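You operate a simulated robot arm through the tools that you are given. There is no shell and no other tool. Be economical: measure what you need, move in short steps, check, and stop when the job is done.

You are at the controls of a simulated two-armed robot. One attempt, no reset.

JOB
Fetch the filter with the smallest size on its label from the top shelf of the cooling rack and stand it on the top of table five. Then stack the wheel labelled "W 463" from the top shelf of the cooling rack on top of the wheel labelled "W 127". Then set the hold switch to 20 hours. Then take the label carton from the top of the long bench and leave it on the bottom shelf of the cooling rack. Then put the brush from the top of the long bench on the silver plate there. Then take the rag from the top of the long bench and leave it on the shelf under the long bench. Then lift the grey lid open. The order counts. Set down upright: filter, label carton.

Only the result counts: the job must be done as asked and must still hold three seconds after the hand-in. Knocking over, shifting, dropping, spilling or breaking anything else fails it. Lids that push on must go on centred and level and be pressed home; caps that screw on are set level and turned clockwise until they are tight.

ROBOT AND FRAMES
Two 7-joint arms with fingered hands on one trunk, on a base that drives. Base frame: it is fixed to the floor where the robot stands at the start and does not move with it; the origin is under the middle of the robot, x ahead of it, y to its left, z up; the surface under the hand at the start is at about z = 960. Lengths are in mm, angles in degrees, forces in N, time in s.
The left shoulder is at the start at [65, 125, 1193], the right one opposite. With the tool pointing down near the work surface each hand reaches from about 440 to 800 mm from the robot's upright axis, wherever it stands, measured 20 degrees to its own side. Places, roughly: bottom shelf of the cooling rack [500, 100, 400]; brush (14x7x4 cm) [500, 2100, 900]; filter [500, 0, 1000]; grey lid [900, 5000, 900]; hold switch [100, -600, 1200]; label carton [750, 1250, 1000]; plate (15x15x1 cm) [500, 2400, 900]; rag (8x11x4 cm) [700, 2300, 900]; shelf under the long bench [800, 2300, 200]; top of table five [-3800, 300, 900]; wheel [500, 0, 1000]. Payload 3.6 kg a hand.
The tool frame of a hand sits at the grasp point between the pads (the TCP): z along the fingers, y along the line on which they close. The tips reach 30 mm beyond it. Largest opening 104 mm; the body of the gripper starts 35 mm behind the TCP. The gripper is a hand of 4 fingers: y runs from the thumb to the fingers, the wrist lies at [-15, -104, -178] in the tool frame.
Orientation is that of the tool frame in the base frame, as a unit quaternion [x, y, z, w]. With the fingers straight down and the wrist toward the robot, the tool's x, y and z point along [0, 1, 0], [1, 0, 0] and [0, 0, -1] of the base frame.

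CONTROLS
- The arms move only by the tool play_rows. It takes "left_moves", "right_moves" or both (then of equal length, played together; a hand with none holds still); each is a list of rows, each an object (a shift or turn left out is 0) with "xyz": the shift along the base's x, y, z in units of 100 mm (1.0 is 100 mm), a list of three; "angular": the turn, a rotation vector about the base's x, y, z in units of 120 degrees (1.0 is 120 degrees), a list of three. In form: [{"xyz": [tx, ty, tz], "angular": [ax, ay, az]}, ...]. A call has 1 to 8 rows; each row is the pose to reach, as a shift and turn from the pose commanded when the call began. A call with a number of a shift or a turn outside -1 to 1 is refused whole. Rows are played at 5 a second. More than 50 mm and 8.6 degrees between two rows, and nothing of the call is played. Where a pose cannot be reached the arm comes as near as it can. A force on the tool above 40 N (or 10 N above the force at the start of the call, whichever is more), or a blocked arm, ends the call early, and 0.2 s more pass. In this call time passes only in rows, and 0.2 s behind the last. The reply holds the time, the measured pose of the TCP, the force on the tool along the base axes, the opening and the grip force, in the units named above and with some noise, with the torque about the TCP (base axes, N m) and any sound that the robot's microphone picked up, and new pictures: "show" is both (left out), scene, wrist or none (wrist: the cameras of the hands that moved).
- Cameras (640 x 400 px; columns grow to the right, rows downward): "scene" is now at [172.5, -38.2, 1361.6]; the picture's right is [-0.42, -0.91, 0.00], its down [-0.25, 0.11, -0.96] and it looks along [0.87, -0.40, -0.27] (base axes); focal length 214 px, centre (320, 200). "left" rides on the left gripper at [-61, -92, -130] in its tool frame; the picture's right is [-0.81, -0.28, 0.52], its down [0.53, -0.71, 0.45] and it looks along [0.24, 0.64, 0.72] (tool axes); focal length 275 px, centre (320, 200). "right" rides on the right gripper at [61, -92, -130] in its tool frame; the picture's right is [-0.81, 0.27, -0.52], its down [-0.53, -0.71, 0.46] and it looks along [-0.24, 0.64, 0.72] (tool axes); focal length 275 px, centre (320, 200). There is no depth. A picture from a camera that has moved, and an enlarged one, comes with that camera's place and axes in the base frame and with its lens.
- lift_body(by): slides the trunk up (or, below 0, down) by that many mm; the arms and the scene camera ride with it, the base frame stays. It gives what a move gives, with no picture.
- steer(legs): drives the robot by 1 to 6 legs, each [ahead, left, turn to the left] in mm, mm and degrees, along the robot's own axes; the way and the turn of a leg run together, so that a leg with both is an arc; at most 1500 mm and 180 degrees a leg. The arms and the cameras ride along, it lands a little off, and it stops where it bumps. It gives what a move gives, and a new picture of the scene camera.
- curl_fingers(index, middle, ring, thumb_bend, thumb_turn, hand): sets how far each is bent, from 0 (flat) to 1 (curled in); at 0.3 the hand is open as for a grip, at 0.7 the pads meet at the TCP. One left out holds its place. A second passes; each finger stops where it meets its share of the squeeze, and holds until it gets a number again. It is the only way to open and close the hand. It gives what a move gives, with no picture; readings hold the bend of each and the force on the fingers (four entries, about 0 where the hand has none), thumb and palm. thumb_turn goes from beside the hand (0) to across from the fingers (1), as for a grip.
- pan_tilt(pan, tilt): turns the head with the scene camera to pan (to the left, within 80 degrees either way) and tilt (down, from -29 to 69), counted from straight ahead of the robot. It gives what a move gives, and a new picture of the scene camera.
- close_up(camera, box): a new picture of the part [left, top, right, bottom] of that camera's present view, enlarged. No time passes.
- sign_off(): hands the job in; it is judged then, once.

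Go step by step. Nothing tells you exact positions but the pictures and the camera data: compare them with the known pose of the tool, close in by small moves and look again before you grip or let go. The budget is 186 turns and 260 pictures, counting those below and the enlarged ones. Unless the task says otherwise, let go and move clear before handing in.

The tools are called as a command line: name --argument value ..., lists and objects as JSON in quotes. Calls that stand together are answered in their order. play_rows: Moves the arms, as the interface text tells. Its arguments: {"type":"object","properties":{"left_moves":{"type":"array"},"right_moves":{"type":"array"},"show":{"type":"string","enum":["both","scene","wrist","none"]}},"required":[]} The other tools are called the same way: lift_body (by) slides the trunk up or down; curl_fingers (index, middle, ring, thumb_bend, thumb_turn, hand) moves the fingers one by one; steer (legs) drives the base; pan_tilt (pan, tilt) turns the head that bears the scene camera; close_up (camera, box) takes an enlarged picture of a part of a camera's view; sign_off () hands the job in.

At the start:

```text
clock: 0.0
left_eef_pos: [462.0, 36.0, 1420.4]
left_orientation: [0.707, 0.707, 0.0, 0.001]
left_force: [0.7, -0.3, 0.1]
left_torque: [-0.02, 0.0, 0.0]
left_grip_width: 103.8
left_grip_force: 0.1
left_shape: jaw
left_bend: [0.3, 0.3, 0.3, 0.3, 0.98]
left_finger forces: [0.0, 0.0, 0.1, 0.0, 0.0, 0.0]
right_eef_pos: [239.2, -166.1, 1429.8]
right_orientation: [0.707, 0.707, 0.001, 0.0]
right_force: [0.5, 0.3, 0.4]
right_torque: [0.0, 0.02, -0.02]
right_grip_width: 103.9
right_grip_force: 0.0
right_shape: jaw
right_bend: [0.3, 0.3, 0.3, 0.3, 0.98]
right_finger forces: [0.0, 0.0, 0.0, 0.0, 0.0, 0.1]
trunk travel left (down, up): [-425.0, 111.0]
robot x, y, heading: [2.8, 0.3, 0.0]
head pan, tilt: [-24.7, 15.9]
```

scene: 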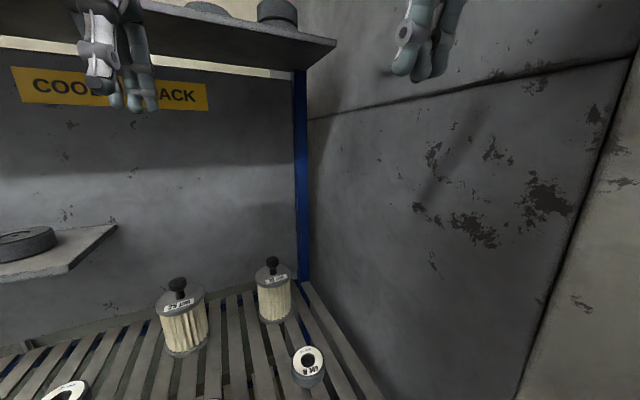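
right: 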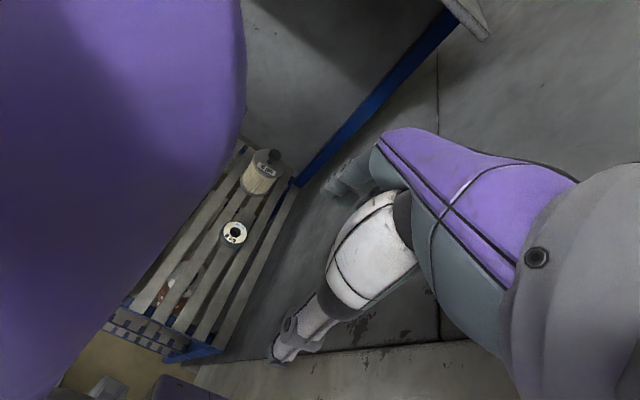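
left: 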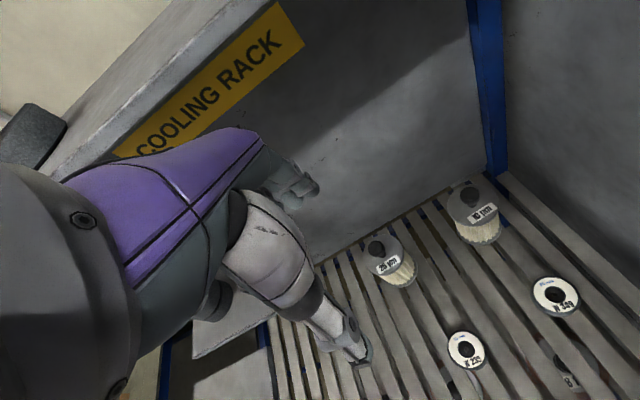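

The rack's slatted top is ahead, with filters and small wheels on it. I'll look around with the head to read the labels.

pan_tilt --pan 0 --tilt 40

```text
clock: 0.9
left_eef_pos: [460.2, 35.3, 1420.3]
left_orientation: [0.706, 0.708, 0.0, 0.0]
left_force: [-0.2, 0.4, 0.5]
left_torque: [0.01, 0.02, -0.04]
left_grip_width: 103.8
left_grip_force: 0.1
left_shape: jaw
left_bend: [0.3, 0.3, 0.3, 0.3, 0.98]
left_finger forces: [0.0, 0.1, 0.0, 0.1, 0.0, 0.0]
right_eef_pos: [239.8, -165.6, 1429.7]
right_orientation: [0.708, 0.707, 0.0, -0.001]
right_force: [-0.9, -0.1, 0.1]
right_torque: [-0.01, 0.0, 0.0]
right_grip_width: 103.4
right_grip_force: 0.0
right_shape: jaw
right_bend: [0.3, 0.3, 0.3, 0.3, 0.98]
right_finger forces: [0.0, 0.0, 0.0, 0.0, 0.1, 0.1]
trunk travel left (down, up): [-425.0, 111.0]
robot x, y, heading: [1.7, -4.6, 0.1]
head pan, tilt: [0.0, 40.0]
camera scene: at [172.6, 0.7, 1323.5], right [0.0, -1.0, 0.0], down [-0.64, 0.0, -0.77], along [0.77, 0.0, -0.64], focal length 214 px, centre (320, 200)
```

scene: 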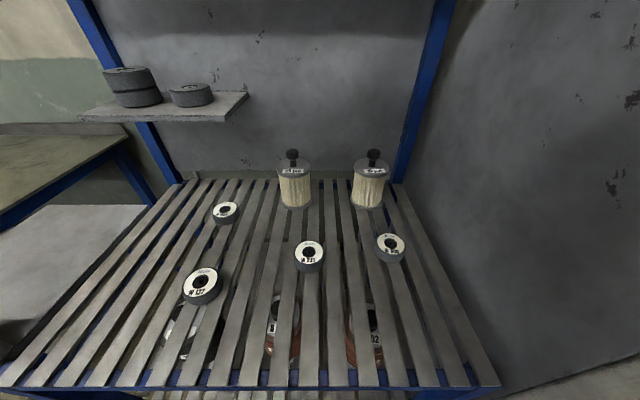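

close_up --camera "scene" --box '[260, 140, 420, 240]'

close_up --camera "scene" --box '[170, 190, 420, 346]'

close_up --camera "left" --box '[360, 180, 520, 280]'

close_up --camera "left" --box '[430, 250, 590, 400]'

```text
4.00 times, centred on (340, 190) of scene
camera zoom: at [172.6, 0.7, 1323.5], right [0.0, -1.0, 0.0], down [-0.64, 0.0, -0.77], along [0.77, 0.0, -0.64], focal length 858 px, centre (240, 240)
```

zoom: 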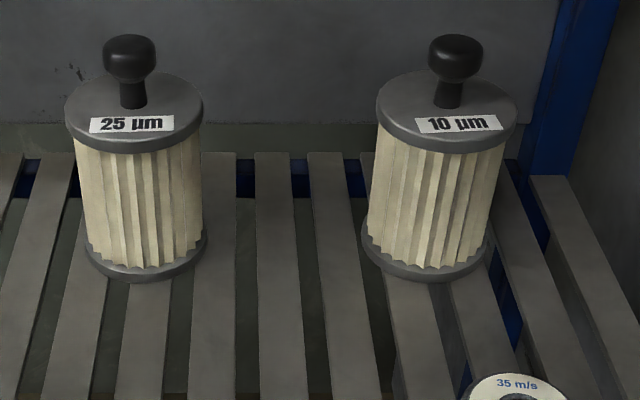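

```text
2.56 times, centred on (295, 268) of scene
camera zoom: at [172.6, 0.7, 1323.5], right [0.0, -1.0, 0.0], down [-0.64, 0.0, -0.77], along [0.77, 0.0, -0.64], focal length 549 px, centre (384, 26)
```

zoom: 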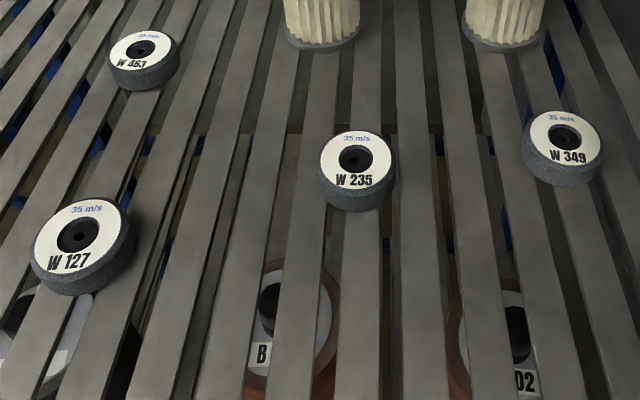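

```text
4.00 times, centred on (440, 230) of left
camera zoom: at [370.0, -25.5, 1550.8], right [-0.27, -0.81, -0.52], down [-0.71, 0.53, -0.46], along [0.64, 0.24, -0.73], focal length 1101 px, centre (-160, 80)
```

zoom: 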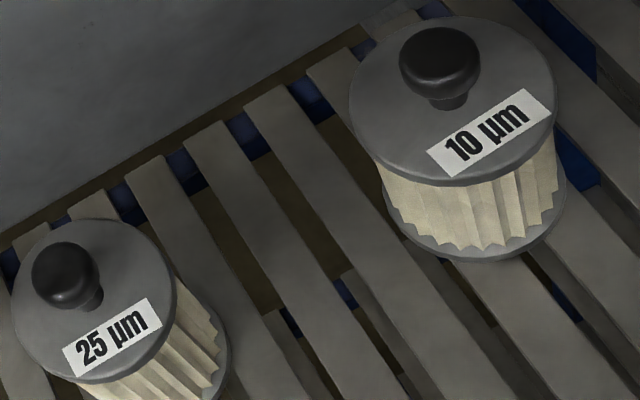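

```text
2.67 times, centred on (510, 325) of left
camera zoom: at [370.0, -25.5, 1550.8], right [-0.27, -0.81, -0.52], down [-0.71, 0.53, -0.46], along [0.64, 0.24, -0.73], focal length 734 px, centre (-187, -133)
```

zoom: 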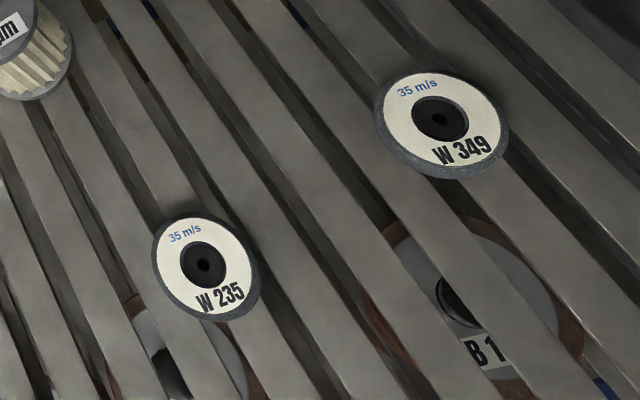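

The 10 µm filter is the smaller one, with its knob at about [596, -118, 1100]. W 463 is at about [545, 220] and W 127 at about [363, 201]. I'll bring the right hand over the filter in steps and move the left hand aside.

play_rows --right_moves '[{"xyz": [0.25, 0.04, -0.33]}, {"xyz": [0.6, 0.08, -0.66]}, {"xyz": [1.0, 0.16, -0.9]}]' --left_moves '[{"xyz": [-0.3, 0.33, 0]}, {"xyz": [-0.6, 0.66, 0]}, {"xyz": [-0.9, 1.0, 0]}]' --show "none"

play_rows --right_moves '[{"xyz": [0.33, 0.05, -0.33]}, {"xyz": [0.66, 0.1, -0.66]}, {"xyz": [1.0, 0.16, -0.9]}]' --show "both"

```text
clock: 1.9
left_eef_pos: [337.0, 140.2, 1426.6]
left_orientation: [0.709, 0.705, 0.006, 0.009]
left_force: [-0.8, 0.6, 0.1]
left_torque: [-0.06, -0.06, -0.06]
left_grip_width: 103.8
left_grip_force: 0.1
left_shape: jaw
left_bend: [0.3, 0.3, 0.3, 0.3, 0.98]
left_finger forces: [0.0, 0.1, 0.0, 0.0, 0.0, 0.0]
right_eef_pos: [293.2, -138.2, 1361.7]
right_orientation: [0.702, 0.711, 0.023, 0.035]
right_force: [0.9, 0.3, 0.0]
right_torque: [0.02, 0.03, -0.01]
right_grip_width: 103.6
right_grip_force: 0.1
right_shape: jaw
right_bend: [0.3, 0.3, 0.3, 0.3, 0.98]
right_finger forces: [0.1, 0.0, 0.0, 0.0, 0.0, 0.1]
trunk travel left (down, up): [-425.0, 111.0]
robot x, y, heading: [-4.0, 0.9, -0.3]
head pan, tilt: [0.0, 40.0]
stopped in row 3 (left hand): the arm was blocked; the commanded pose is now the measured one
```

```text
clock: 2.9
left_eef_pos: [315.6, 147.3, 1429.5]
left_orientation: [0.712, 0.702, 0.009, 0.015]
left_force: [-0.4, 1.2, 0.2]
left_torque: [-0.05, -0.07, 0.01]
left_grip_width: 104.0
left_grip_force: 0.0
left_shape: jaw
left_bend: [0.3, 0.3, 0.3, 0.3, 0.98]
left_finger forces: [0.1, 0.1, 0.0, 0.1, 0.0, 0.0]
right_eef_pos: [369.8, -111.2, 1293.9]
right_orientation: [0.696, 0.714, 0.038, 0.058]
right_force: [0.6, -0.3, 1.2]
right_torque: [-0.01, 0.02, 0.01]
right_grip_width: 104.0
right_grip_force: 0.1
right_shape: jaw
right_bend: [0.3, 0.3, 0.3, 0.3, 0.98]
right_finger forces: [0.0, 0.0, 0.0, 0.1, 0.1, 0.1]
trunk travel left (down, up): [-425.0, 111.0]
robot x, y, heading: [-9.4, 1.9, -0.8]
head pan, tilt: [0.0, 40.0]
stopped in row 3 (right hand): the arm was blocked; the commanded pose is now the measured one
camera scene: at [119.8, 13.9, 1327.9], right [-0.02, -1.0, 0.01], down [-0.62, 0.0, -0.79], along [0.79, -0.02, -0.62], focal length 214 px, centre (320, 200)
camera right: at [259.4, -50.3, 1410.2], right [0.22, -0.79, 0.57], down [-0.63, -0.56, -0.53], along [0.74, -0.25, -0.62], focal length 275 px, centre (320, 200)
```

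scene: 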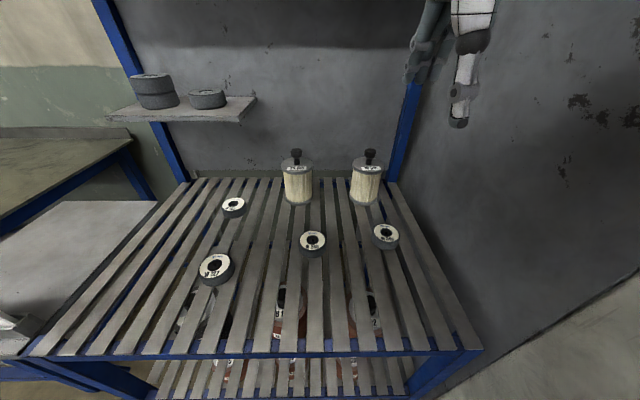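
right: 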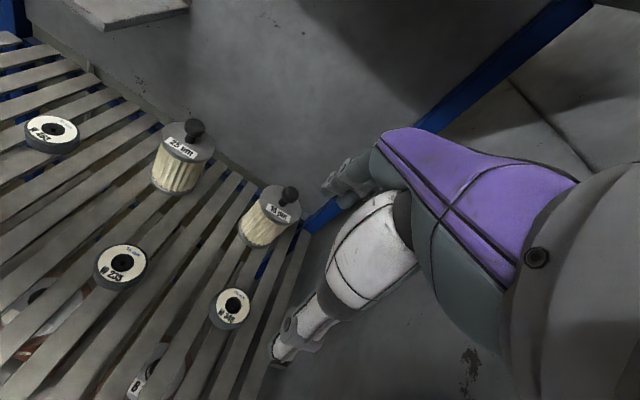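

The head camera has moved back and tilted slightly, so something may be pressing. I'll make a null move and look around before going on.

play_rows --right_moves '[{"xyz": [0, 0, 0]}, {"xyz": [0, 0, 0]}, {"xyz": [0, 0, 0]}]' --show "none"

pan_tilt --pan 60 --tilt 30

```text
clock: 3.9
left_eef_pos: [322.9, 146.9, 1429.3]
left_orientation: [0.713, 0.701, 0.006, 0.014]
left_force: [-0.7, 1.4, 0.6]
left_torque: [-0.03, -0.07, -0.01]
left_grip_width: 104.1
left_grip_force: 0.0
left_shape: jaw
left_bend: [0.3, 0.3, 0.3, 0.3, 0.98]
left_finger forces: [0.0, 0.1, 0.1, 0.0, 0.1, 0.0]
right_eef_pos: [369.4, -111.2, 1297.2]
right_orientation: [0.692, 0.718, 0.038, 0.064]
right_force: [0.4, -0.4, -0.1]
right_torque: [0.03, 0.05, -0.04]
right_grip_width: 103.8
right_grip_force: 0.1
right_shape: jaw
right_bend: [0.3, 0.3, 0.3, 0.3, 0.98]
right_finger forces: [0.0, 0.0, 0.0, 0.0, 0.1, 0.0]
trunk travel left (down, up): [-425.0, 111.0]
robot x, y, heading: [-8.4, 2.5, -1.0]
head pan, tilt: [0.0, 40.0]
stopped in row 3 (right hand): the arm was blocked; the commanded pose is now the measured one
```

```text
clock: 5.2
left_eef_pos: [321.9, 147.5, 1430.0]
left_orientation: [0.712, 0.702, 0.008, 0.015]
left_force: [0.0, 0.6, -0.4]
left_torque: [0.02, 0.02, 0.05]
left_grip_width: 104.3
left_grip_force: 0.1
left_shape: jaw
left_bend: [0.3, 0.3, 0.3, 0.3, 0.98]
left_finger forces: [0.0, 0.1, 0.0, 0.0, 0.0, 0.0]
right_eef_pos: [368.5, -109.2, 1298.8]
right_orientation: [0.691, 0.719, 0.039, 0.065]
right_force: [0.9, 0.0, -0.7]
right_torque: [0.02, -0.04, 0.0]
right_grip_width: 104.3
right_grip_force: 0.1
right_shape: jaw
right_bend: [0.3, 0.3, 0.3, 0.3, 0.98]
right_finger forces: [0.1, 0.1, 0.0, 0.1, 0.0, 0.0]
trunk travel left (down, up): [-425.0, 111.0]
robot x, y, heading: [-7.6, -2.8, -0.8]
head pan, tilt: [60.0, 30.0]
camera scene: at [86.2, 92.1, 1341.6], right [0.86, -0.51, 0.03], down [-0.23, -0.44, -0.87], along [0.46, 0.74, -0.49], focal length 214 px, centre (320, 200)
```

scene: 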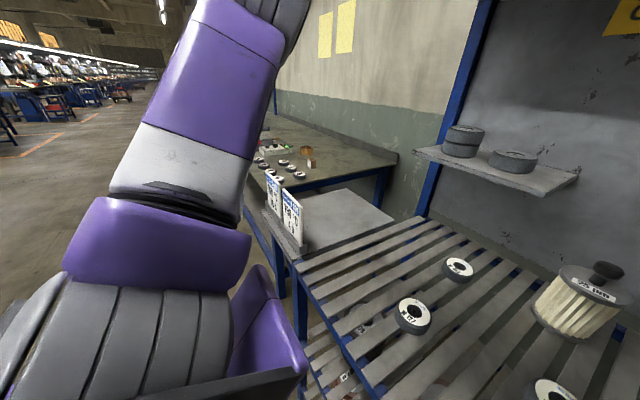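

pan_tilt --pan -70 --tilt 30

```text
clock: 7.3
left_eef_pos: [322.2, 148.3, 1429.1]
left_orientation: [0.711, 0.703, 0.007, 0.013]
left_force: [1.0, -0.2, 0.7]
left_torque: [-0.01, 0.02, 0.01]
left_grip_width: 103.9
left_grip_force: 0.1
left_shape: jaw
left_bend: [0.3, 0.3, 0.3, 0.3, 0.98]
left_finger forces: [0.0, 0.1, 0.0, 0.0, 0.1, 0.0]
right_eef_pos: [369.8, -109.9, 1298.6]
right_orientation: [0.691, 0.719, 0.041, 0.066]
right_force: [0.0, -0.7, -0.3]
right_torque: [0.0, -0.02, 0.0]
right_grip_width: 103.9
right_grip_force: 0.2
right_shape: jaw
right_bend: [0.3, 0.3, 0.3, 0.3, 0.98]
right_finger forces: [0.1, 0.0, 0.0, 0.0, 0.0, 0.1]
trunk travel left (down, up): [-425.0, 111.0]
robot x, y, heading: [-10.0, 3.5, -0.8]
head pan, tilt: [-70.0, 30.0]
camera scene: at [70.0, -71.0, 1342.9], right [-0.94, -0.33, -0.03], down [-0.14, 0.46, -0.88], along [0.3, -0.82, -0.48], focal length 214 px, centre (320, 200)
```

scene: 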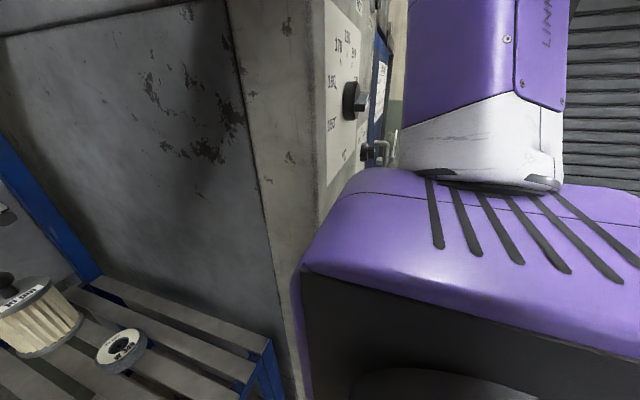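

The right shoulder and elbow were pressing on the oven corner beside the rack. I'll back off and shift left to free the arm.

steer --legs '[[-100, 0, 0], [0, 150, 0]]'

pan_tilt --pan -15 --tilt 35

```text
clock: 10.0
left_eef_pos: [269.2, 283.9, 1419.0]
left_orientation: [0.71, 0.704, -0.001, -0.002]
left_force: [0.2, -0.1, -0.3]
left_torque: [0.04, 0.03, 0.01]
left_grip_width: 103.9
left_grip_force: 0.0
left_shape: jaw
left_bend: [0.3, 0.3, 0.3, 0.3, 0.98]
left_finger forces: [0.0, 0.1, 0.0, 0.0, 0.0, 0.0]
right_eef_pos: [317.2, 26.5, 1278.2]
right_orientation: [0.695, 0.718, 0.028, 0.042]
right_force: [-0.2, 0.1, 0.2]
right_torque: [0.0, -0.01, 0.05]
right_grip_width: 103.9
right_grip_force: 0.1
right_shape: jaw
right_bend: [0.3, 0.3, 0.3, 0.3, 0.98]
right_finger forces: [0.0, 0.1, 0.1, 0.0, 0.0, 0.0]
trunk travel left (down, up): [-425.0, 111.0]
robot x, y, heading: [-103.7, 152.7, -0.6]
head pan, tilt: [-70.0, 30.0]
camera scene: at [15.3, 66.7, 1338.8], right [-0.94, -0.33, 0.0], down [-0.17, 0.47, -0.87], along [0.29, -0.82, -0.5], focal length 214 px, centre (320, 200)
```

scene: 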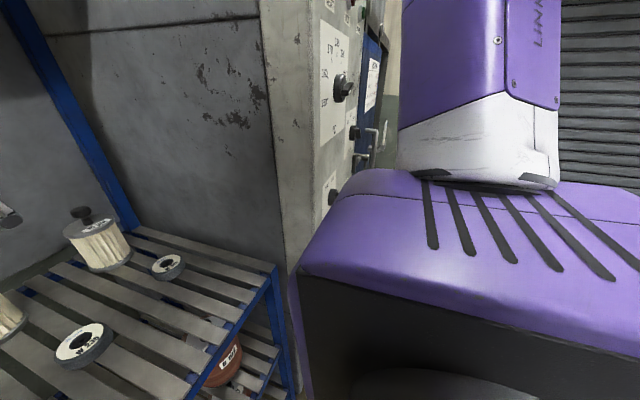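

```text
clock: 11.2
left_eef_pos: [270.3, 284.7, 1419.0]
left_orientation: [0.71, 0.704, -0.002, -0.001]
left_force: [0.5, 0.0, -0.4]
left_torque: [0.05, -0.01, -0.01]
left_grip_width: 104.0
left_grip_force: 0.1
left_shape: jaw
left_bend: [0.3, 0.3, 0.3, 0.3, 0.98]
left_finger forces: [0.0, 0.0, 0.1, 0.1, 0.1, 0.0]
right_eef_pos: [318.1, 26.8, 1278.4]
right_orientation: [0.695, 0.718, 0.028, 0.041]
right_force: [0.1, 0.7, 0.4]
right_torque: [0.04, -0.02, 0.01]
right_grip_width: 103.6
right_grip_force: 0.0
right_shape: jaw
right_bend: [0.3, 0.3, 0.3, 0.3, 0.98]
right_finger forces: [0.0, 0.0, 0.0, 0.0, 0.0, 0.0]
trunk travel left (down, up): [-425.0, 111.0]
robot x, y, heading: [-101.1, 153.6, -0.7]
head pan, tilt: [-15.0, 35.0]
camera scene: at [70.1, 128.2, 1331.0], right [-0.27, -0.96, 0.0], down [-0.55, 0.15, -0.82], along [0.79, -0.22, -0.57], focal length 214 px, centre (320, 200)
```

scene: 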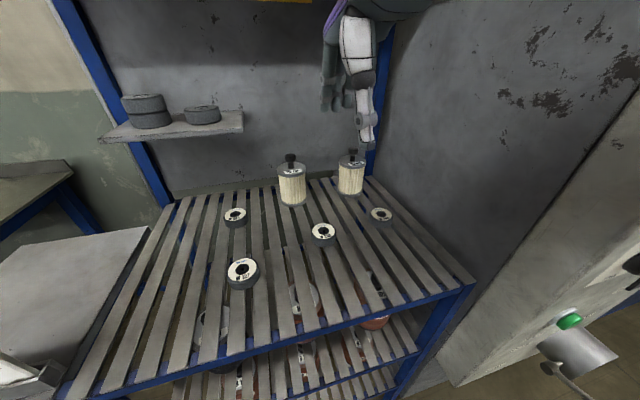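

Posture is normal again. I'll go forward a little and bring the right hand toward the filter in two calls, levelling it on the way.

steer --legs '[[60, 0, 0]]'

play_rows --right_moves '[{"xyz": [0.33, -0.22, 0], "angular": [0.003, 0.016, -0.005]}, {"xyz": [0.66, -0.45, -0.1], "angular": [0.006, 0.032, -0.01]}, {"xyz": [1.0, -0.7, -0.2], "angular": [0.0095, 0.047, -0.0156]}]' --show "none"

play_rows --right_moves '[{"xyz": [0.33, -0.22, -0.2]}, {"xyz": [0.66, -0.45, -0.4]}, {"xyz": [0.9, -0.7, -0.6]}]' --show "both"

```text
clock: 12.2
left_eef_pos: [329.4, 285.1, 1418.3]
left_orientation: [0.71, 0.704, -0.002, -0.002]
left_force: [0.1, -0.4, -0.5]
left_torque: [0.01, 0.02, 0.0]
left_grip_width: 104.0
left_grip_force: 0.1
left_shape: jaw
left_bend: [0.3, 0.3, 0.3, 0.3, 0.98]
left_finger forces: [0.1, 0.1, 0.1, 0.0, 0.0, 0.0]
right_eef_pos: [377.5, 26.9, 1278.4]
right_orientation: [0.695, 0.718, 0.028, 0.041]
right_force: [0.3, 0.2, -0.4]
right_torque: [-0.03, 0.01, 0.01]
right_grip_width: 103.6
right_grip_force: 0.0
right_shape: jaw
right_bend: [0.3, 0.3, 0.3, 0.3, 0.98]
right_finger forces: [0.1, 0.1, 0.0, 0.0, 0.0, 0.0]
trunk travel left (down, up): [-425.0, 111.0]
robot x, y, heading: [-44.0, 152.0, -0.5]
head pan, tilt: [-15.0, 35.0]
camera scene: at [129.7, 127.7, 1331.0], right [-0.27, -0.96, 0.0], down [-0.55, 0.15, -0.82], along [0.79, -0.22, -0.57], focal length 214 px, centre (320, 200)
```

scene: 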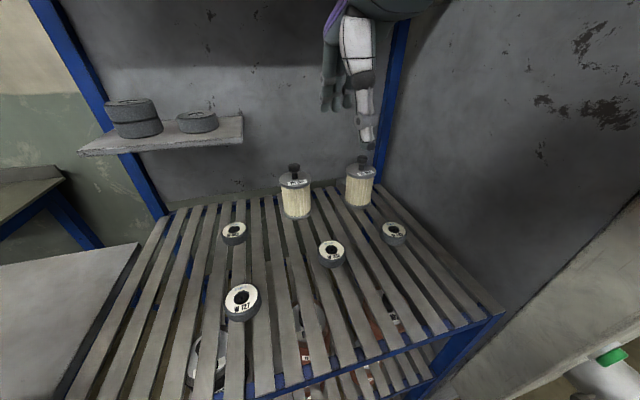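

```text
clock: 13.0
left_eef_pos: [329.1, 283.3, 1418.2]
left_orientation: [0.71, 0.704, -0.002, -0.001]
left_force: [-0.7, -0.4, 0.1]
left_torque: [0.02, 0.01, 0.03]
left_grip_width: 104.0
left_grip_force: 0.1
left_shape: jaw
left_bend: [0.3, 0.3, 0.3, 0.3, 0.98]
left_finger forces: [0.0, 0.0, 0.0, 0.1, 0.1, 0.0]
right_eef_pos: [478.1, -46.3, 1257.8]
right_orientation: [0.707, 0.707, 0.001, 0.0]
right_force: [-0.2, -0.4, -0.4]
right_torque: [0.0, 0.01, 0.0]
right_grip_width: 103.9
right_grip_force: 0.0
right_shape: jaw
right_bend: [0.3, 0.3, 0.3, 0.3, 0.98]
right_finger forces: [0.1, 0.0, 0.0, 0.1, 0.0, 0.0]
trunk travel left (down, up): [-425.0, 111.0]
robot x, y, heading: [-41.0, 151.7, -0.6]
head pan, tilt: [-15.0, 35.0]
```

```text
clock: 13.8
left_eef_pos: [324.5, 297.6, 1418.6]
left_orientation: [0.71, 0.704, -0.003, 0.004]
left_force: [-0.7, -0.1, 0.7]
left_torque: [-0.04, -0.01, 0.0]
left_grip_width: 104.0
left_grip_force: 0.1
left_shape: jaw
left_bend: [0.3, 0.3, 0.3, 0.3, 0.98]
left_finger forces: [0.0, 0.0, 0.1, 0.1, 0.0, 0.1]
right_eef_pos: [562.9, -101.9, 1204.4]
right_orientation: [0.706, 0.708, -0.001, 0.004]
right_force: [0.1, -0.7, -0.2]
right_torque: [-0.04, 0.03, -0.01]
right_grip_width: 103.9
right_grip_force: 0.0
right_shape: jaw
right_bend: [0.3, 0.3, 0.3, 0.3, 0.98]
right_finger forces: [0.0, 0.0, 0.1, 0.0, 0.0, 0.0]
trunk travel left (down, up): [-425.0, 111.0]
robot x, y, heading: [-44.0, 150.5, -0.3]
head pan, tilt: [-15.0, 35.0]
camera scene: at [125.0, 139.7, 1331.9], right [-0.27, -0.96, 0.01], down [-0.55, 0.15, -0.82], along [0.79, -0.22, -0.57], focal length 214 px, centre (320, 200)
camera right: at [471.3, -41.5, 1333.5], right [0.27, -0.8, 0.53], down [-0.71, -0.54, -0.45], along [0.65, -0.25, -0.72], focal length 275 px, centre (320, 200)
```

scene: 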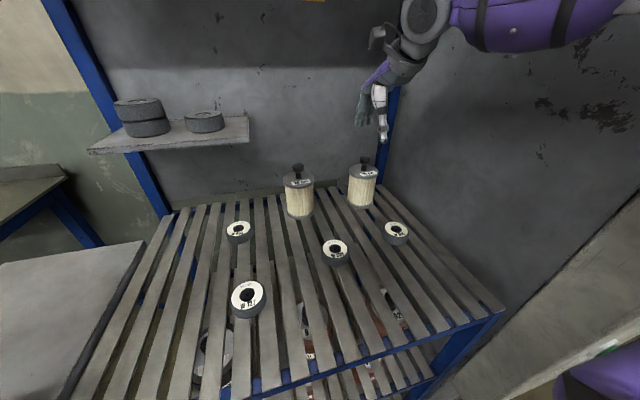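
right: 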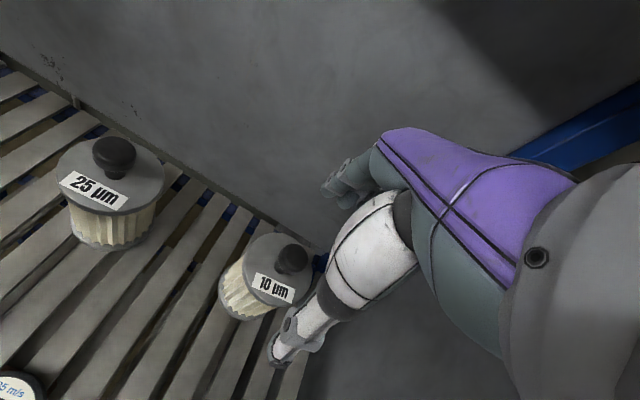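

The right forearm touches the oven wall again. I'll come in from further left with the robot turned 15° right, so the elbow stays clear.

steer --legs '[[-200, 0, 0], [0, 100, 0], [0, 0, -15], [232, 62, 0]]'

pan_tilt --pan -5 --tilt 30

```text
clock: 14.7
left_eef_pos: [295.8, 296.3, 1419.0]
left_orientation: [0.709, 0.705, -0.002, 0.001]
left_force: [0.9, 0.1, -0.1]
left_torque: [0.02, 0.01, 0.03]
left_grip_width: 104.1
left_grip_force: 0.1
left_shape: jaw
left_bend: [0.3, 0.3, 0.3, 0.3, 0.98]
left_finger forces: [0.0, 0.0, 0.0, 0.0, 0.0, 0.0]
right_eef_pos: [535.1, -101.1, 1201.5]
right_orientation: [0.704, 0.71, -0.003, 0.004]
right_force: [0.1, 0.4, 0.4]
right_torque: [0.04, 0.02, -0.01]
right_grip_width: 103.8
right_grip_force: 0.1
right_shape: jaw
right_bend: [0.3, 0.3, 0.3, 0.3, 0.98]
right_finger forces: [0.0, 0.1, 0.1, 0.1, 0.1, 0.0]
trunk travel left (down, up): [-425.0, 111.0]
robot x, y, heading: [-74.5, 154.4, -0.3]
head pan, tilt: [-15.0, 35.0]
stopped in leg 1: the robot was blocked; the commanded pose is now the measured one
camera scene: at [96.5, 138.2, 1331.6], right [-0.27, -0.96, 0.01], down [-0.55, 0.15, -0.82], along [0.79, -0.22, -0.57], focal length 214 px, centre (320, 200)
```

scene: 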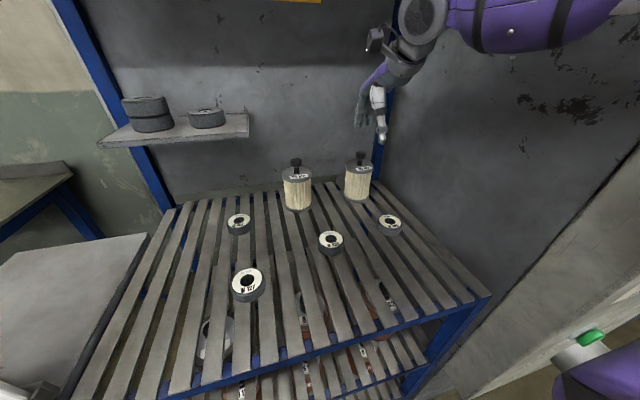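

```text
clock: 15.4
left_eef_pos: [295.5, 295.8, 1419.2]
left_orientation: [0.709, 0.706, -0.005, 0.002]
left_force: [0.1, 0.3, -0.1]
left_torque: [-0.03, -0.01, 0.0]
left_grip_width: 104.1
left_grip_force: 0.1
left_shape: jaw
left_bend: [0.3, 0.3, 0.3, 0.3, 0.98]
left_finger forces: [0.1, 0.0, 0.0, 0.1, 0.0, 0.1]
right_eef_pos: [536.1, -100.9, 1198.9]
right_orientation: [0.704, 0.71, -0.004, 0.003]
right_force: [-0.8, -0.4, 0.4]
right_torque: [0.04, -0.01, 0.0]
right_grip_width: 103.9
right_grip_force: 0.1
right_shape: jaw
right_bend: [0.3, 0.3, 0.3, 0.3, 0.98]
right_finger forces: [0.0, 0.1, 0.1, 0.0, 0.0, 0.0]
trunk travel left (down, up): [-425.0, 111.0]
robot x, y, heading: [-77.0, 150.8, -0.5]
head pan, tilt: [-5.0, 30.0]
camera scene: at [102.0, 153.5, 1339.3], right [-0.1, -1.0, 0.01], down [-0.5, 0.04, -0.87], along [0.86, -0.09, -0.5], focal length 214 px, centre (320, 200)
```

scene: 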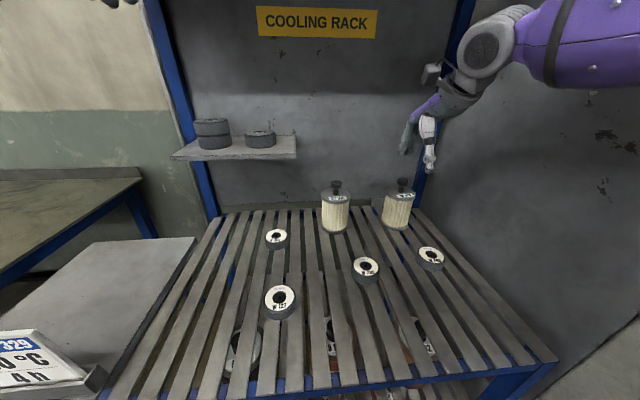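

steer --legs '[[0, 100, 0], [-170, 0, 0], [0, 0, -15], [232, 62, 0]]'

```text
clock: 16.1
left_eef_pos: [296.4, 294.7, 1417.6]
left_orientation: [0.709, 0.705, -0.002, 0.0]
left_force: [1.0, -0.3, -0.8]
left_torque: [-0.01, 0.01, 0.03]
left_grip_width: 104.0
left_grip_force: 0.2
left_shape: jaw
left_bend: [0.3, 0.3, 0.3, 0.3, 0.98]
left_finger forces: [0.0, 0.0, 0.0, 0.0, 0.0, 0.0]
right_eef_pos: [535.5, -100.6, 1201.3]
right_orientation: [0.703, 0.711, -0.003, 0.006]
right_force: [-0.1, 0.0, 0.2]
right_torque: [0.02, -0.03, 0.03]
right_grip_width: 104.0
right_grip_force: 0.0
right_shape: jaw
right_bend: [0.3, 0.3, 0.3, 0.3, 0.98]
right_finger forces: [0.0, 0.0, 0.0, 0.0, 0.1, 0.1]
trunk travel left (down, up): [-425.0, 111.0]
robot x, y, heading: [-73.6, 155.5, -0.7]
head pan, tilt: [-5.0, 30.0]
stopped in leg 1: the robot was blocked; the commanded pose is now the measured one
camera scene: at [101.9, 152.4, 1339.2], right [-0.09, -1.0, 0.0], down [-0.5, 0.04, -0.87], along [0.86, -0.08, -0.5], focal length 214 px, centre (320, 200)
```

scene: 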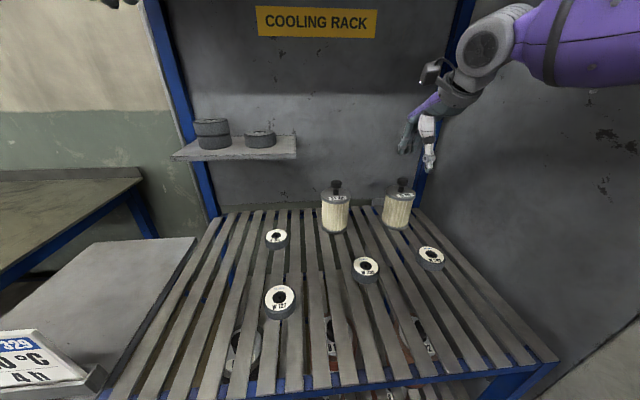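

pan_tilt --pan -60 --tilt 15

```text
clock: 17.3
left_eef_pos: [297.1, 294.8, 1419.5]
left_orientation: [0.709, 0.705, -0.002, 0.001]
left_force: [-0.3, -0.1, -0.6]
left_torque: [-0.02, 0.04, 0.0]
left_grip_width: 103.7
left_grip_force: 0.1
left_shape: jaw
left_bend: [0.3, 0.3, 0.3, 0.3, 0.98]
left_finger forces: [0.1, 0.0, 0.0, 0.1, 0.1, 0.0]
right_eef_pos: [535.9, -100.0, 1201.2]
right_orientation: [0.703, 0.711, -0.003, 0.004]
right_force: [0.4, 0.1, -0.4]
right_torque: [-0.02, 0.0, -0.02]
right_grip_width: 104.0
right_grip_force: 0.1
right_shape: jaw
right_bend: [0.3, 0.3, 0.3, 0.3, 0.98]
right_finger forces: [0.0, 0.1, 0.1, 0.0, 0.1, 0.0]
trunk travel left (down, up): [-425.0, 111.0]
robot x, y, heading: [-76.1, 150.4, -0.1]
head pan, tilt: [-60.0, 15.0]
camera scene: at [58.4, 80.4, 1363.8], right [-0.87, -0.49, 0.0], down [-0.13, 0.22, -0.97], along [0.48, -0.84, -0.25], focal length 214 px, centre (320, 200)
```

scene: 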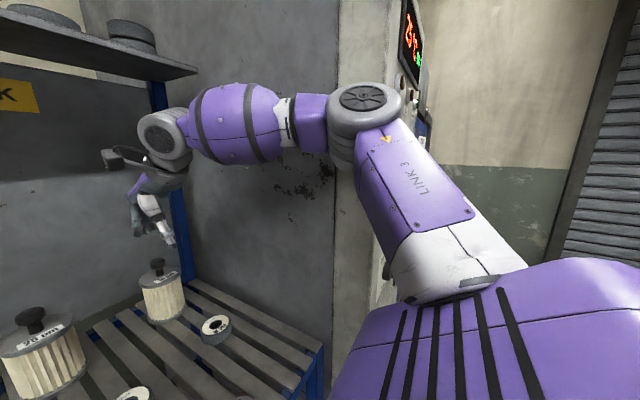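

The right elbow is resting on the oven corner. I'll move the hand left to pull the elbow off it.

play_rows --right_moves '[{"xyz": [0, 0.25, 0.1]}, {"xyz": [0, 0.5, 0.2]}, {"xyz": [0, 0.75, 0.3]}, {"xyz": [0, 1.0, 0.3]}]' --show "scene"

```text
clock: 18.3
left_eef_pos: [298.9, 287.3, 1419.1]
left_orientation: [0.709, 0.705, -0.002, -0.002]
left_force: [-0.2, 0.0, -0.3]
left_torque: [-0.01, 0.02, -0.01]
left_grip_width: 104.0
left_grip_force: 0.1
left_shape: jaw
left_bend: [0.3, 0.3, 0.3, 0.3, 0.98]
left_finger forces: [0.1, 0.0, 0.1, 0.0, 0.0, 0.0]
right_eef_pos: [539.5, -8.0, 1227.1]
right_orientation: [0.704, 0.71, -0.003, 0.001]
right_force: [0.4, -0.9, 0.1]
right_torque: [0.0, -0.01, -0.01]
right_grip_width: 103.8
right_grip_force: 0.0
right_shape: jaw
right_bend: [0.3, 0.3, 0.3, 0.3, 0.98]
right_finger forces: [0.0, 0.0, 0.1, 0.0, 0.1, 0.0]
trunk travel left (down, up): [-425.0, 111.0]
robot x, y, heading: [-75.8, 156.6, -0.3]
head pan, tilt: [-60.0, 15.0]
camera scene: at [61.6, 73.3, 1363.0], right [-0.87, -0.49, 0.0], down [-0.13, 0.22, -0.97], along [0.48, -0.84, -0.26], focal length 214 px, centre (320, 200)
```

scene: 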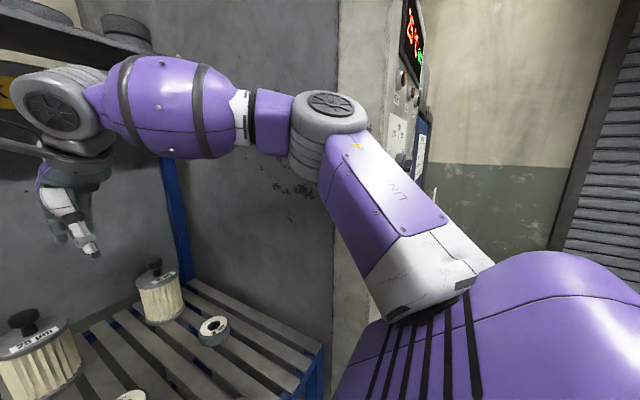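

steer --legs '[[0, 170, 0], [0, 0, -25], [90, 42, 0]]'

pan_tilt --pan 0 --tilt 30

```text
clock: 22.4
left_eef_pos: [383.6, 286.6, 1417.1]
left_orientation: [0.843, 0.538, -0.003, -0.004]
left_force: [0.5, -0.9, -0.1]
left_torque: [-0.02, 0.02, 0.01]
left_grip_width: 104.1
left_grip_force: 0.1
left_shape: jaw
left_bend: [0.3, 0.3, 0.3, 0.3, 0.98]
left_finger forces: [0.1, 0.1, 0.0, 0.1, 0.0, 0.0]
right_eef_pos: [476.0, -81.1, 1225.8]
right_orientation: [0.839, 0.543, -0.004, 0.0]
right_force: [0.5, -0.1, -0.5]
right_torque: [0.02, 0.04, 0.04]
right_grip_width: 103.9
right_grip_force: 0.0
right_shape: jaw
right_bend: [0.3, 0.3, 0.3, 0.3, 0.98]
right_finger forces: [0.1, 0.1, 0.0, 0.1, 0.0, 0.0]
trunk travel left (down, up): [-425.0, 111.0]
robot x, y, heading: [-16.1, 320.1, -25.4]
head pan, tilt: [-60.0, 15.0]
stopped in leg 3: the robot was blocked; the commanded pose is now the measured one
camera scene: at [75.2, 192.2, 1362.6], right [-1.0, -0.09, 0.0], down [-0.02, 0.26, -0.97], along [0.08, -0.96, -0.26], focal length 214 px, centre (320, 200)
```

scene: 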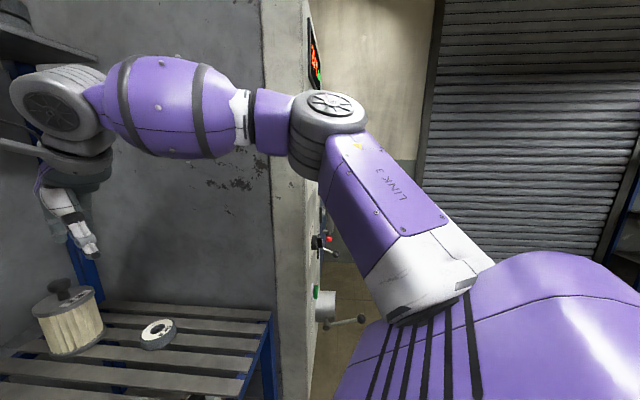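

```text
clock: 23.7
left_eef_pos: [377.6, 287.4, 1418.6]
left_orientation: [0.843, 0.537, -0.002, -0.003]
left_force: [0.1, 0.2, 0.0]
left_torque: [0.01, -0.03, -0.02]
left_grip_width: 103.9
left_grip_force: 0.1
left_shape: jaw
left_bend: [0.3, 0.3, 0.3, 0.3, 0.98]
left_finger forces: [0.0, 0.0, 0.1, 0.1, 0.0, 0.0]
right_eef_pos: [471.8, -80.8, 1228.0]
right_orientation: [0.839, 0.544, -0.002, 0.002]
right_force: [0.4, -0.2, 0.1]
right_torque: [0.0, 0.01, 0.03]
right_grip_width: 104.0
right_grip_force: 0.1
right_shape: jaw
right_bend: [0.3, 0.3, 0.3, 0.3, 0.98]
right_finger forces: [0.0, 0.0, 0.0, 0.0, 0.0, 0.1]
trunk travel left (down, up): [-425.0, 111.0]
robot x, y, heading: [-16.6, 324.0, -25.2]
head pan, tilt: [0.0, 30.0]
camera scene: at [144.9, 247.2, 1338.8], right [-0.43, -0.9, 0.0], down [-0.45, 0.21, -0.87], along [0.78, -0.37, -0.5], focal length 214 px, centre (320, 200)
```

scene: 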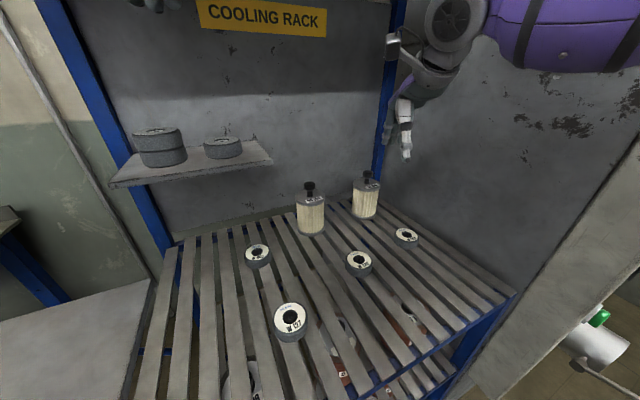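

play_rows --right_moves '[{"xyz": [0.4, -0.12, -0.1]}, {"xyz": [0.8, -0.25, -0.2]}]' --show "none"

play_rows --right_moves '[{"xyz": [0.22, -0.06, -0.1]}, {"xyz": [0.44, -0.13, -0.3]}]' --show "both"

```text
clock: 24.3
left_eef_pos: [377.3, 288.8, 1418.3]
left_orientation: [0.843, 0.538, -0.001, -0.002]
left_force: [0.3, 0.3, -0.3]
left_torque: [-0.03, -0.03, -0.01]
left_grip_width: 104.0
left_grip_force: 0.1
left_shape: jaw
left_bend: [0.3, 0.3, 0.3, 0.3, 0.98]
left_finger forces: [0.1, 0.0, 0.1, 0.0, 0.1, 0.0]
right_eef_pos: [490.4, -85.1, 1224.3]
right_orientation: [0.84, 0.543, -0.002, 0.003]
right_force: [-0.9, 0.8, 0.0]
right_torque: [-0.01, 0.04, -0.05]
right_grip_width: 104.1
right_grip_force: 0.1
right_shape: jaw
right_bend: [0.3, 0.3, 0.3, 0.3, 0.97]
right_finger forces: [0.0, 0.1, 0.0, 0.1, 0.0, 0.0]
right hand out of reach, approached as far as the arm can: row 1, 2
trunk travel left (down, up): [-425.0, 111.0]
robot x, y, heading: [-19.3, 321.6, -25.0]
head pan, tilt: [0.0, 30.0]
```

```text
clock: 24.9
left_eef_pos: [377.9, 286.9, 1418.5]
left_orientation: [0.843, 0.537, -0.002, -0.003]
left_force: [-0.7, -0.3, 0.2]
left_torque: [0.01, -0.03, -0.02]
left_grip_width: 104.1
left_grip_force: 0.0
left_shape: jaw
left_bend: [0.3, 0.3, 0.3, 0.3, 0.98]
left_finger forces: [0.0, 0.1, 0.0, 0.0, 0.0, 0.0]
right_eef_pos: [497.3, -99.3, 1215.6]
right_orientation: [0.839, 0.544, -0.002, 0.001]
right_force: [-0.2, -0.1, -0.4]
right_torque: [0.0, 0.02, 0.01]
right_grip_width: 104.2
right_grip_force: 0.0
right_shape: jaw
right_bend: [0.3, 0.3, 0.3, 0.3, 0.97]
right_finger forces: [0.0, 0.0, 0.1, 0.0, 0.0, 0.0]
right hand out of reach, approached as far as the arm can: row 1, 2
trunk travel left (down, up): [-425.0, 111.0]
robot x, y, heading: [-17.3, 320.9, -24.9]
head pan, tilt: [0.0, 30.0]
camera scene: at [144.8, 247.5, 1338.9], right [-0.42, -0.91, 0.0], down [-0.45, 0.21, -0.87], along [0.78, -0.37, -0.5], focal length 214 px, centre (320, 200)
camera right: at [439.4, -6.3, 1346.0], right [-0.08, -0.85, 0.52], down [-0.87, -0.2, -0.45], along [0.49, -0.49, -0.72], focal length 275 px, centre (320, 200)
```

scene: 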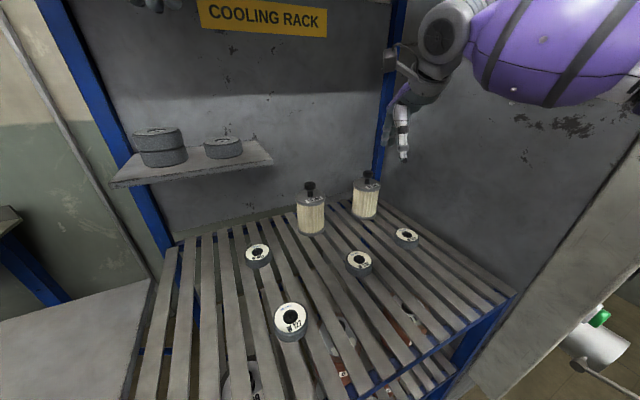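
right: 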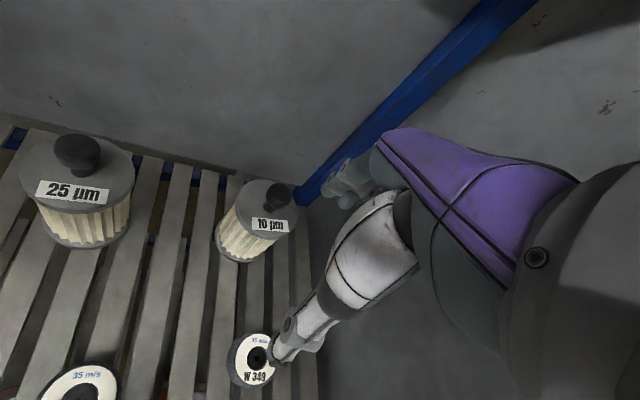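

The target is out of reach here at this shoulder height. I'll raise the trunk, turn back a little and move closer to the filter's line.

lift_body --by 105

play_rows --right_moves '[{"xyz": [0, 0.3, -0.4]}, {"xyz": [0, 0.5, -0.8]}]' --show "none"

steer --legs '[[-10, 0, 0], [0, 0, 7], [38, -119, 0]]'

```text
clock: 26.3
left_eef_pos: [379.4, 287.2, 1521.6]
left_orientation: [0.843, 0.538, -0.003, -0.004]
left_force: [-0.2, 0.5, -0.8]
left_torque: [-0.01, 0.04, 0.02]
left_grip_width: 104.0
left_grip_force: 0.1
left_shape: jaw
left_bend: [0.3, 0.3, 0.3, 0.3, 0.98]
left_finger forces: [0.0, 0.0, 0.0, 0.0, 0.0, 0.0]
right_eef_pos: [424.7, -64.6, 1491.7]
right_orientation: [0.831, 0.538, 0.074, 0.123]
right_force: [-0.1, -1.8, -0.1]
right_torque: [0.01, 0.01, 0.04]
right_grip_width: 103.8
right_grip_force: 0.1
right_shape: jaw
right_bend: [0.3, 0.3, 0.3, 0.3, 0.97]
right_finger forces: [0.0, 0.0, 0.0, 0.0, 0.0, 0.1]
trunk travel left (down, up): [-530.0, 6.0]
robot x, y, heading: [-17.3, 320.5, -25.1]
head pan, tilt: [0.0, 30.0]
```

```text
clock: 26.9
left_eef_pos: [379.2, 287.3, 1522.8]
left_orientation: [0.843, 0.538, -0.002, -0.003]
left_force: [-0.1, 0.5, -0.1]
left_torque: [-0.03, 0.0, -0.03]
left_grip_width: 103.8
left_grip_force: 0.0
left_shape: jaw
left_bend: [0.3, 0.3, 0.3, 0.3, 0.98]
left_finger forces: [0.0, 0.0, 0.0, 0.1, 0.1, 0.0]
right_eef_pos: [420.9, -14.9, 1412.0]
right_orientation: [0.831, 0.537, 0.073, 0.123]
right_force: [0.3, 0.1, -0.8]
right_torque: [-0.04, 0.0, 0.02]
right_grip_width: 104.1
right_grip_force: 0.0
right_shape: jaw
right_bend: [0.3, 0.3, 0.3, 0.3, 0.97]
right_finger forces: [0.0, 0.0, 0.1, 0.0, 0.1, 0.0]
trunk travel left (down, up): [-530.0, 6.0]
robot x, y, heading: [-16.1, 321.3, -25.0]
head pan, tilt: [0.0, 30.0]
```

```text
clock: 29.5
left_eef_pos: [369.2, 216.2, 1523.1]
left_orientation: [0.808, 0.589, -0.002, -0.003]
left_force: [-0.4, -0.7, 0.5]
left_torque: [0.03, 0.03, -0.03]
left_grip_width: 104.0
left_grip_force: 0.1
left_shape: jaw
left_bend: [0.3, 0.3, 0.3, 0.3, 0.98]
left_finger forces: [0.0, 0.0, 0.0, 0.0, 0.0, 0.0]
right_eef_pos: [449.0, -78.9, 1413.0]
right_orientation: [0.796, 0.588, 0.081, 0.119]
right_force: [-0.6, 0.5, 0.2]
right_torque: [-0.01, -0.03, -0.02]
right_grip_width: 103.9
right_grip_force: 0.1
right_shape: jaw
right_bend: [0.3, 0.3, 0.3, 0.3, 0.97]
right_finger forces: [0.0, 0.0, 0.1, 0.0, 0.1, 0.0]
trunk travel left (down, up): [-530.0, 6.0]
robot x, y, heading: [-28.3, 198.1, -18.3]
head pan, tilt: [0.0, 30.0]
camera scene: at [68.7, 172.0, 1457.1], right [-0.31, -0.95, 0.0], down [-0.48, 0.16, -0.87], along [0.82, -0.27, -0.5], focal length 214 px, centre (320, 200)
```

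scene: 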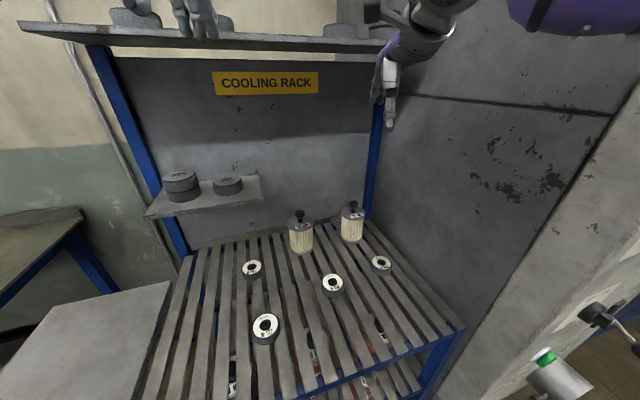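

The lift re-posed the right arm, leaving it tilted and higher. I'll level it and come down first, since the overhead shelf is above the filter, and then go forward.

play_rows --right_moves '[{"xyz": [0, 0, -0.35], "angular": [0.015, 0.043, -0.002]}, {"xyz": [0, 0, -0.7], "angular": [0.03, 0.087, -0.003]}, {"xyz": [0, 0, -1.0], "angular": [0.046, 0.13, -0.005]}]' --show "none"

play_rows --right_moves '[{"xyz": [0.15, 0, -0.4]}, {"xyz": [0.35, -0.1, -0.8]}, {"xyz": [0.7, -0.2, -1.0]}]' --show "both"

```text
clock: 30.3
left_eef_pos: [370.3, 215.2, 1522.0]
left_orientation: [0.808, 0.589, -0.002, -0.003]
left_force: [-0.1, -0.6, 0.2]
left_torque: [0.0, 0.03, 0.02]
left_grip_width: 103.9
left_grip_force: 0.0
left_shape: jaw
left_bend: [0.3, 0.3, 0.3, 0.3, 0.98]
left_finger forces: [0.0, 0.1, 0.1, 0.0, 0.0, 0.0]
right_eef_pos: [450.6, -78.9, 1313.4]
right_orientation: [0.807, 0.59, -0.001, -0.001]
right_force: [0.3, -0.2, -0.3]
right_torque: [-0.01, -0.01, -0.01]
right_grip_width: 103.7
right_grip_force: 0.1
right_shape: jaw
right_bend: [0.3, 0.3, 0.3, 0.3, 0.97]
right_finger forces: [0.1, 0.0, 0.0, 0.1, 0.0, 0.0]
trunk travel left (down, up): [-530.0, 6.0]
robot x, y, heading: [-25.8, 204.3, -18.2]
head pan, tilt: [0.0, 30.0]
```

```text
clock: 31.1
left_eef_pos: [369.4, 216.1, 1524.2]
left_orientation: [0.808, 0.589, -0.002, -0.003]
left_force: [0.0, -0.2, -0.4]
left_torque: [0.01, 0.0, -0.01]
left_grip_width: 103.9
left_grip_force: 0.0
left_shape: jaw
left_bend: [0.3, 0.3, 0.3, 0.3, 0.98]
left_finger forces: [0.0, 0.0, 0.1, 0.1, 0.1, 0.0]
right_eef_pos: [499.4, -108.6, 1212.0]
right_orientation: [0.808, 0.59, 0.002, 0.001]
right_force: [0.5, -0.2, 0.4]
right_torque: [0.04, -0.02, -0.02]
right_grip_width: 103.9
right_grip_force: 0.0
right_shape: jaw
right_bend: [0.3, 0.3, 0.3, 0.3, 0.97]
right_finger forces: [0.0, 0.0, 0.0, 0.1, 0.0, 0.0]
right hand out of reach, approached as far as the arm can: row 3
trunk travel left (down, up): [-530.0, 6.0]
robot x, y, heading: [-27.4, 201.6, -18.0]
head pan, tilt: [0.0, 30.0]
camera scene: at [69.0, 170.9, 1457.0], right [-0.31, -0.95, 0.0], down [-0.48, 0.16, -0.87], along [0.82, -0.27, -0.5], focal length 214 px, centre (320, 200)
camera right: at [431.4, -23.6, 1343.5], right [0.01, -0.86, 0.52], down [-0.84, -0.29, -0.46], along [0.54, -0.43, -0.72], focal length 275 px, centre (320, 200)
```

scene: 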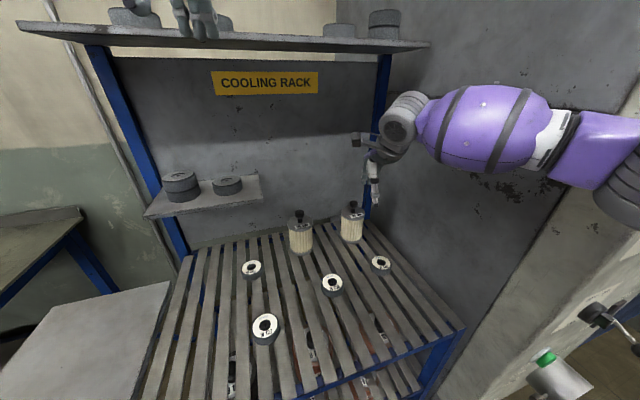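
right: 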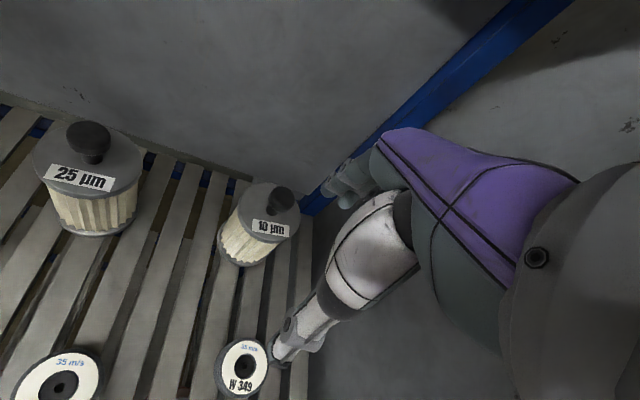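

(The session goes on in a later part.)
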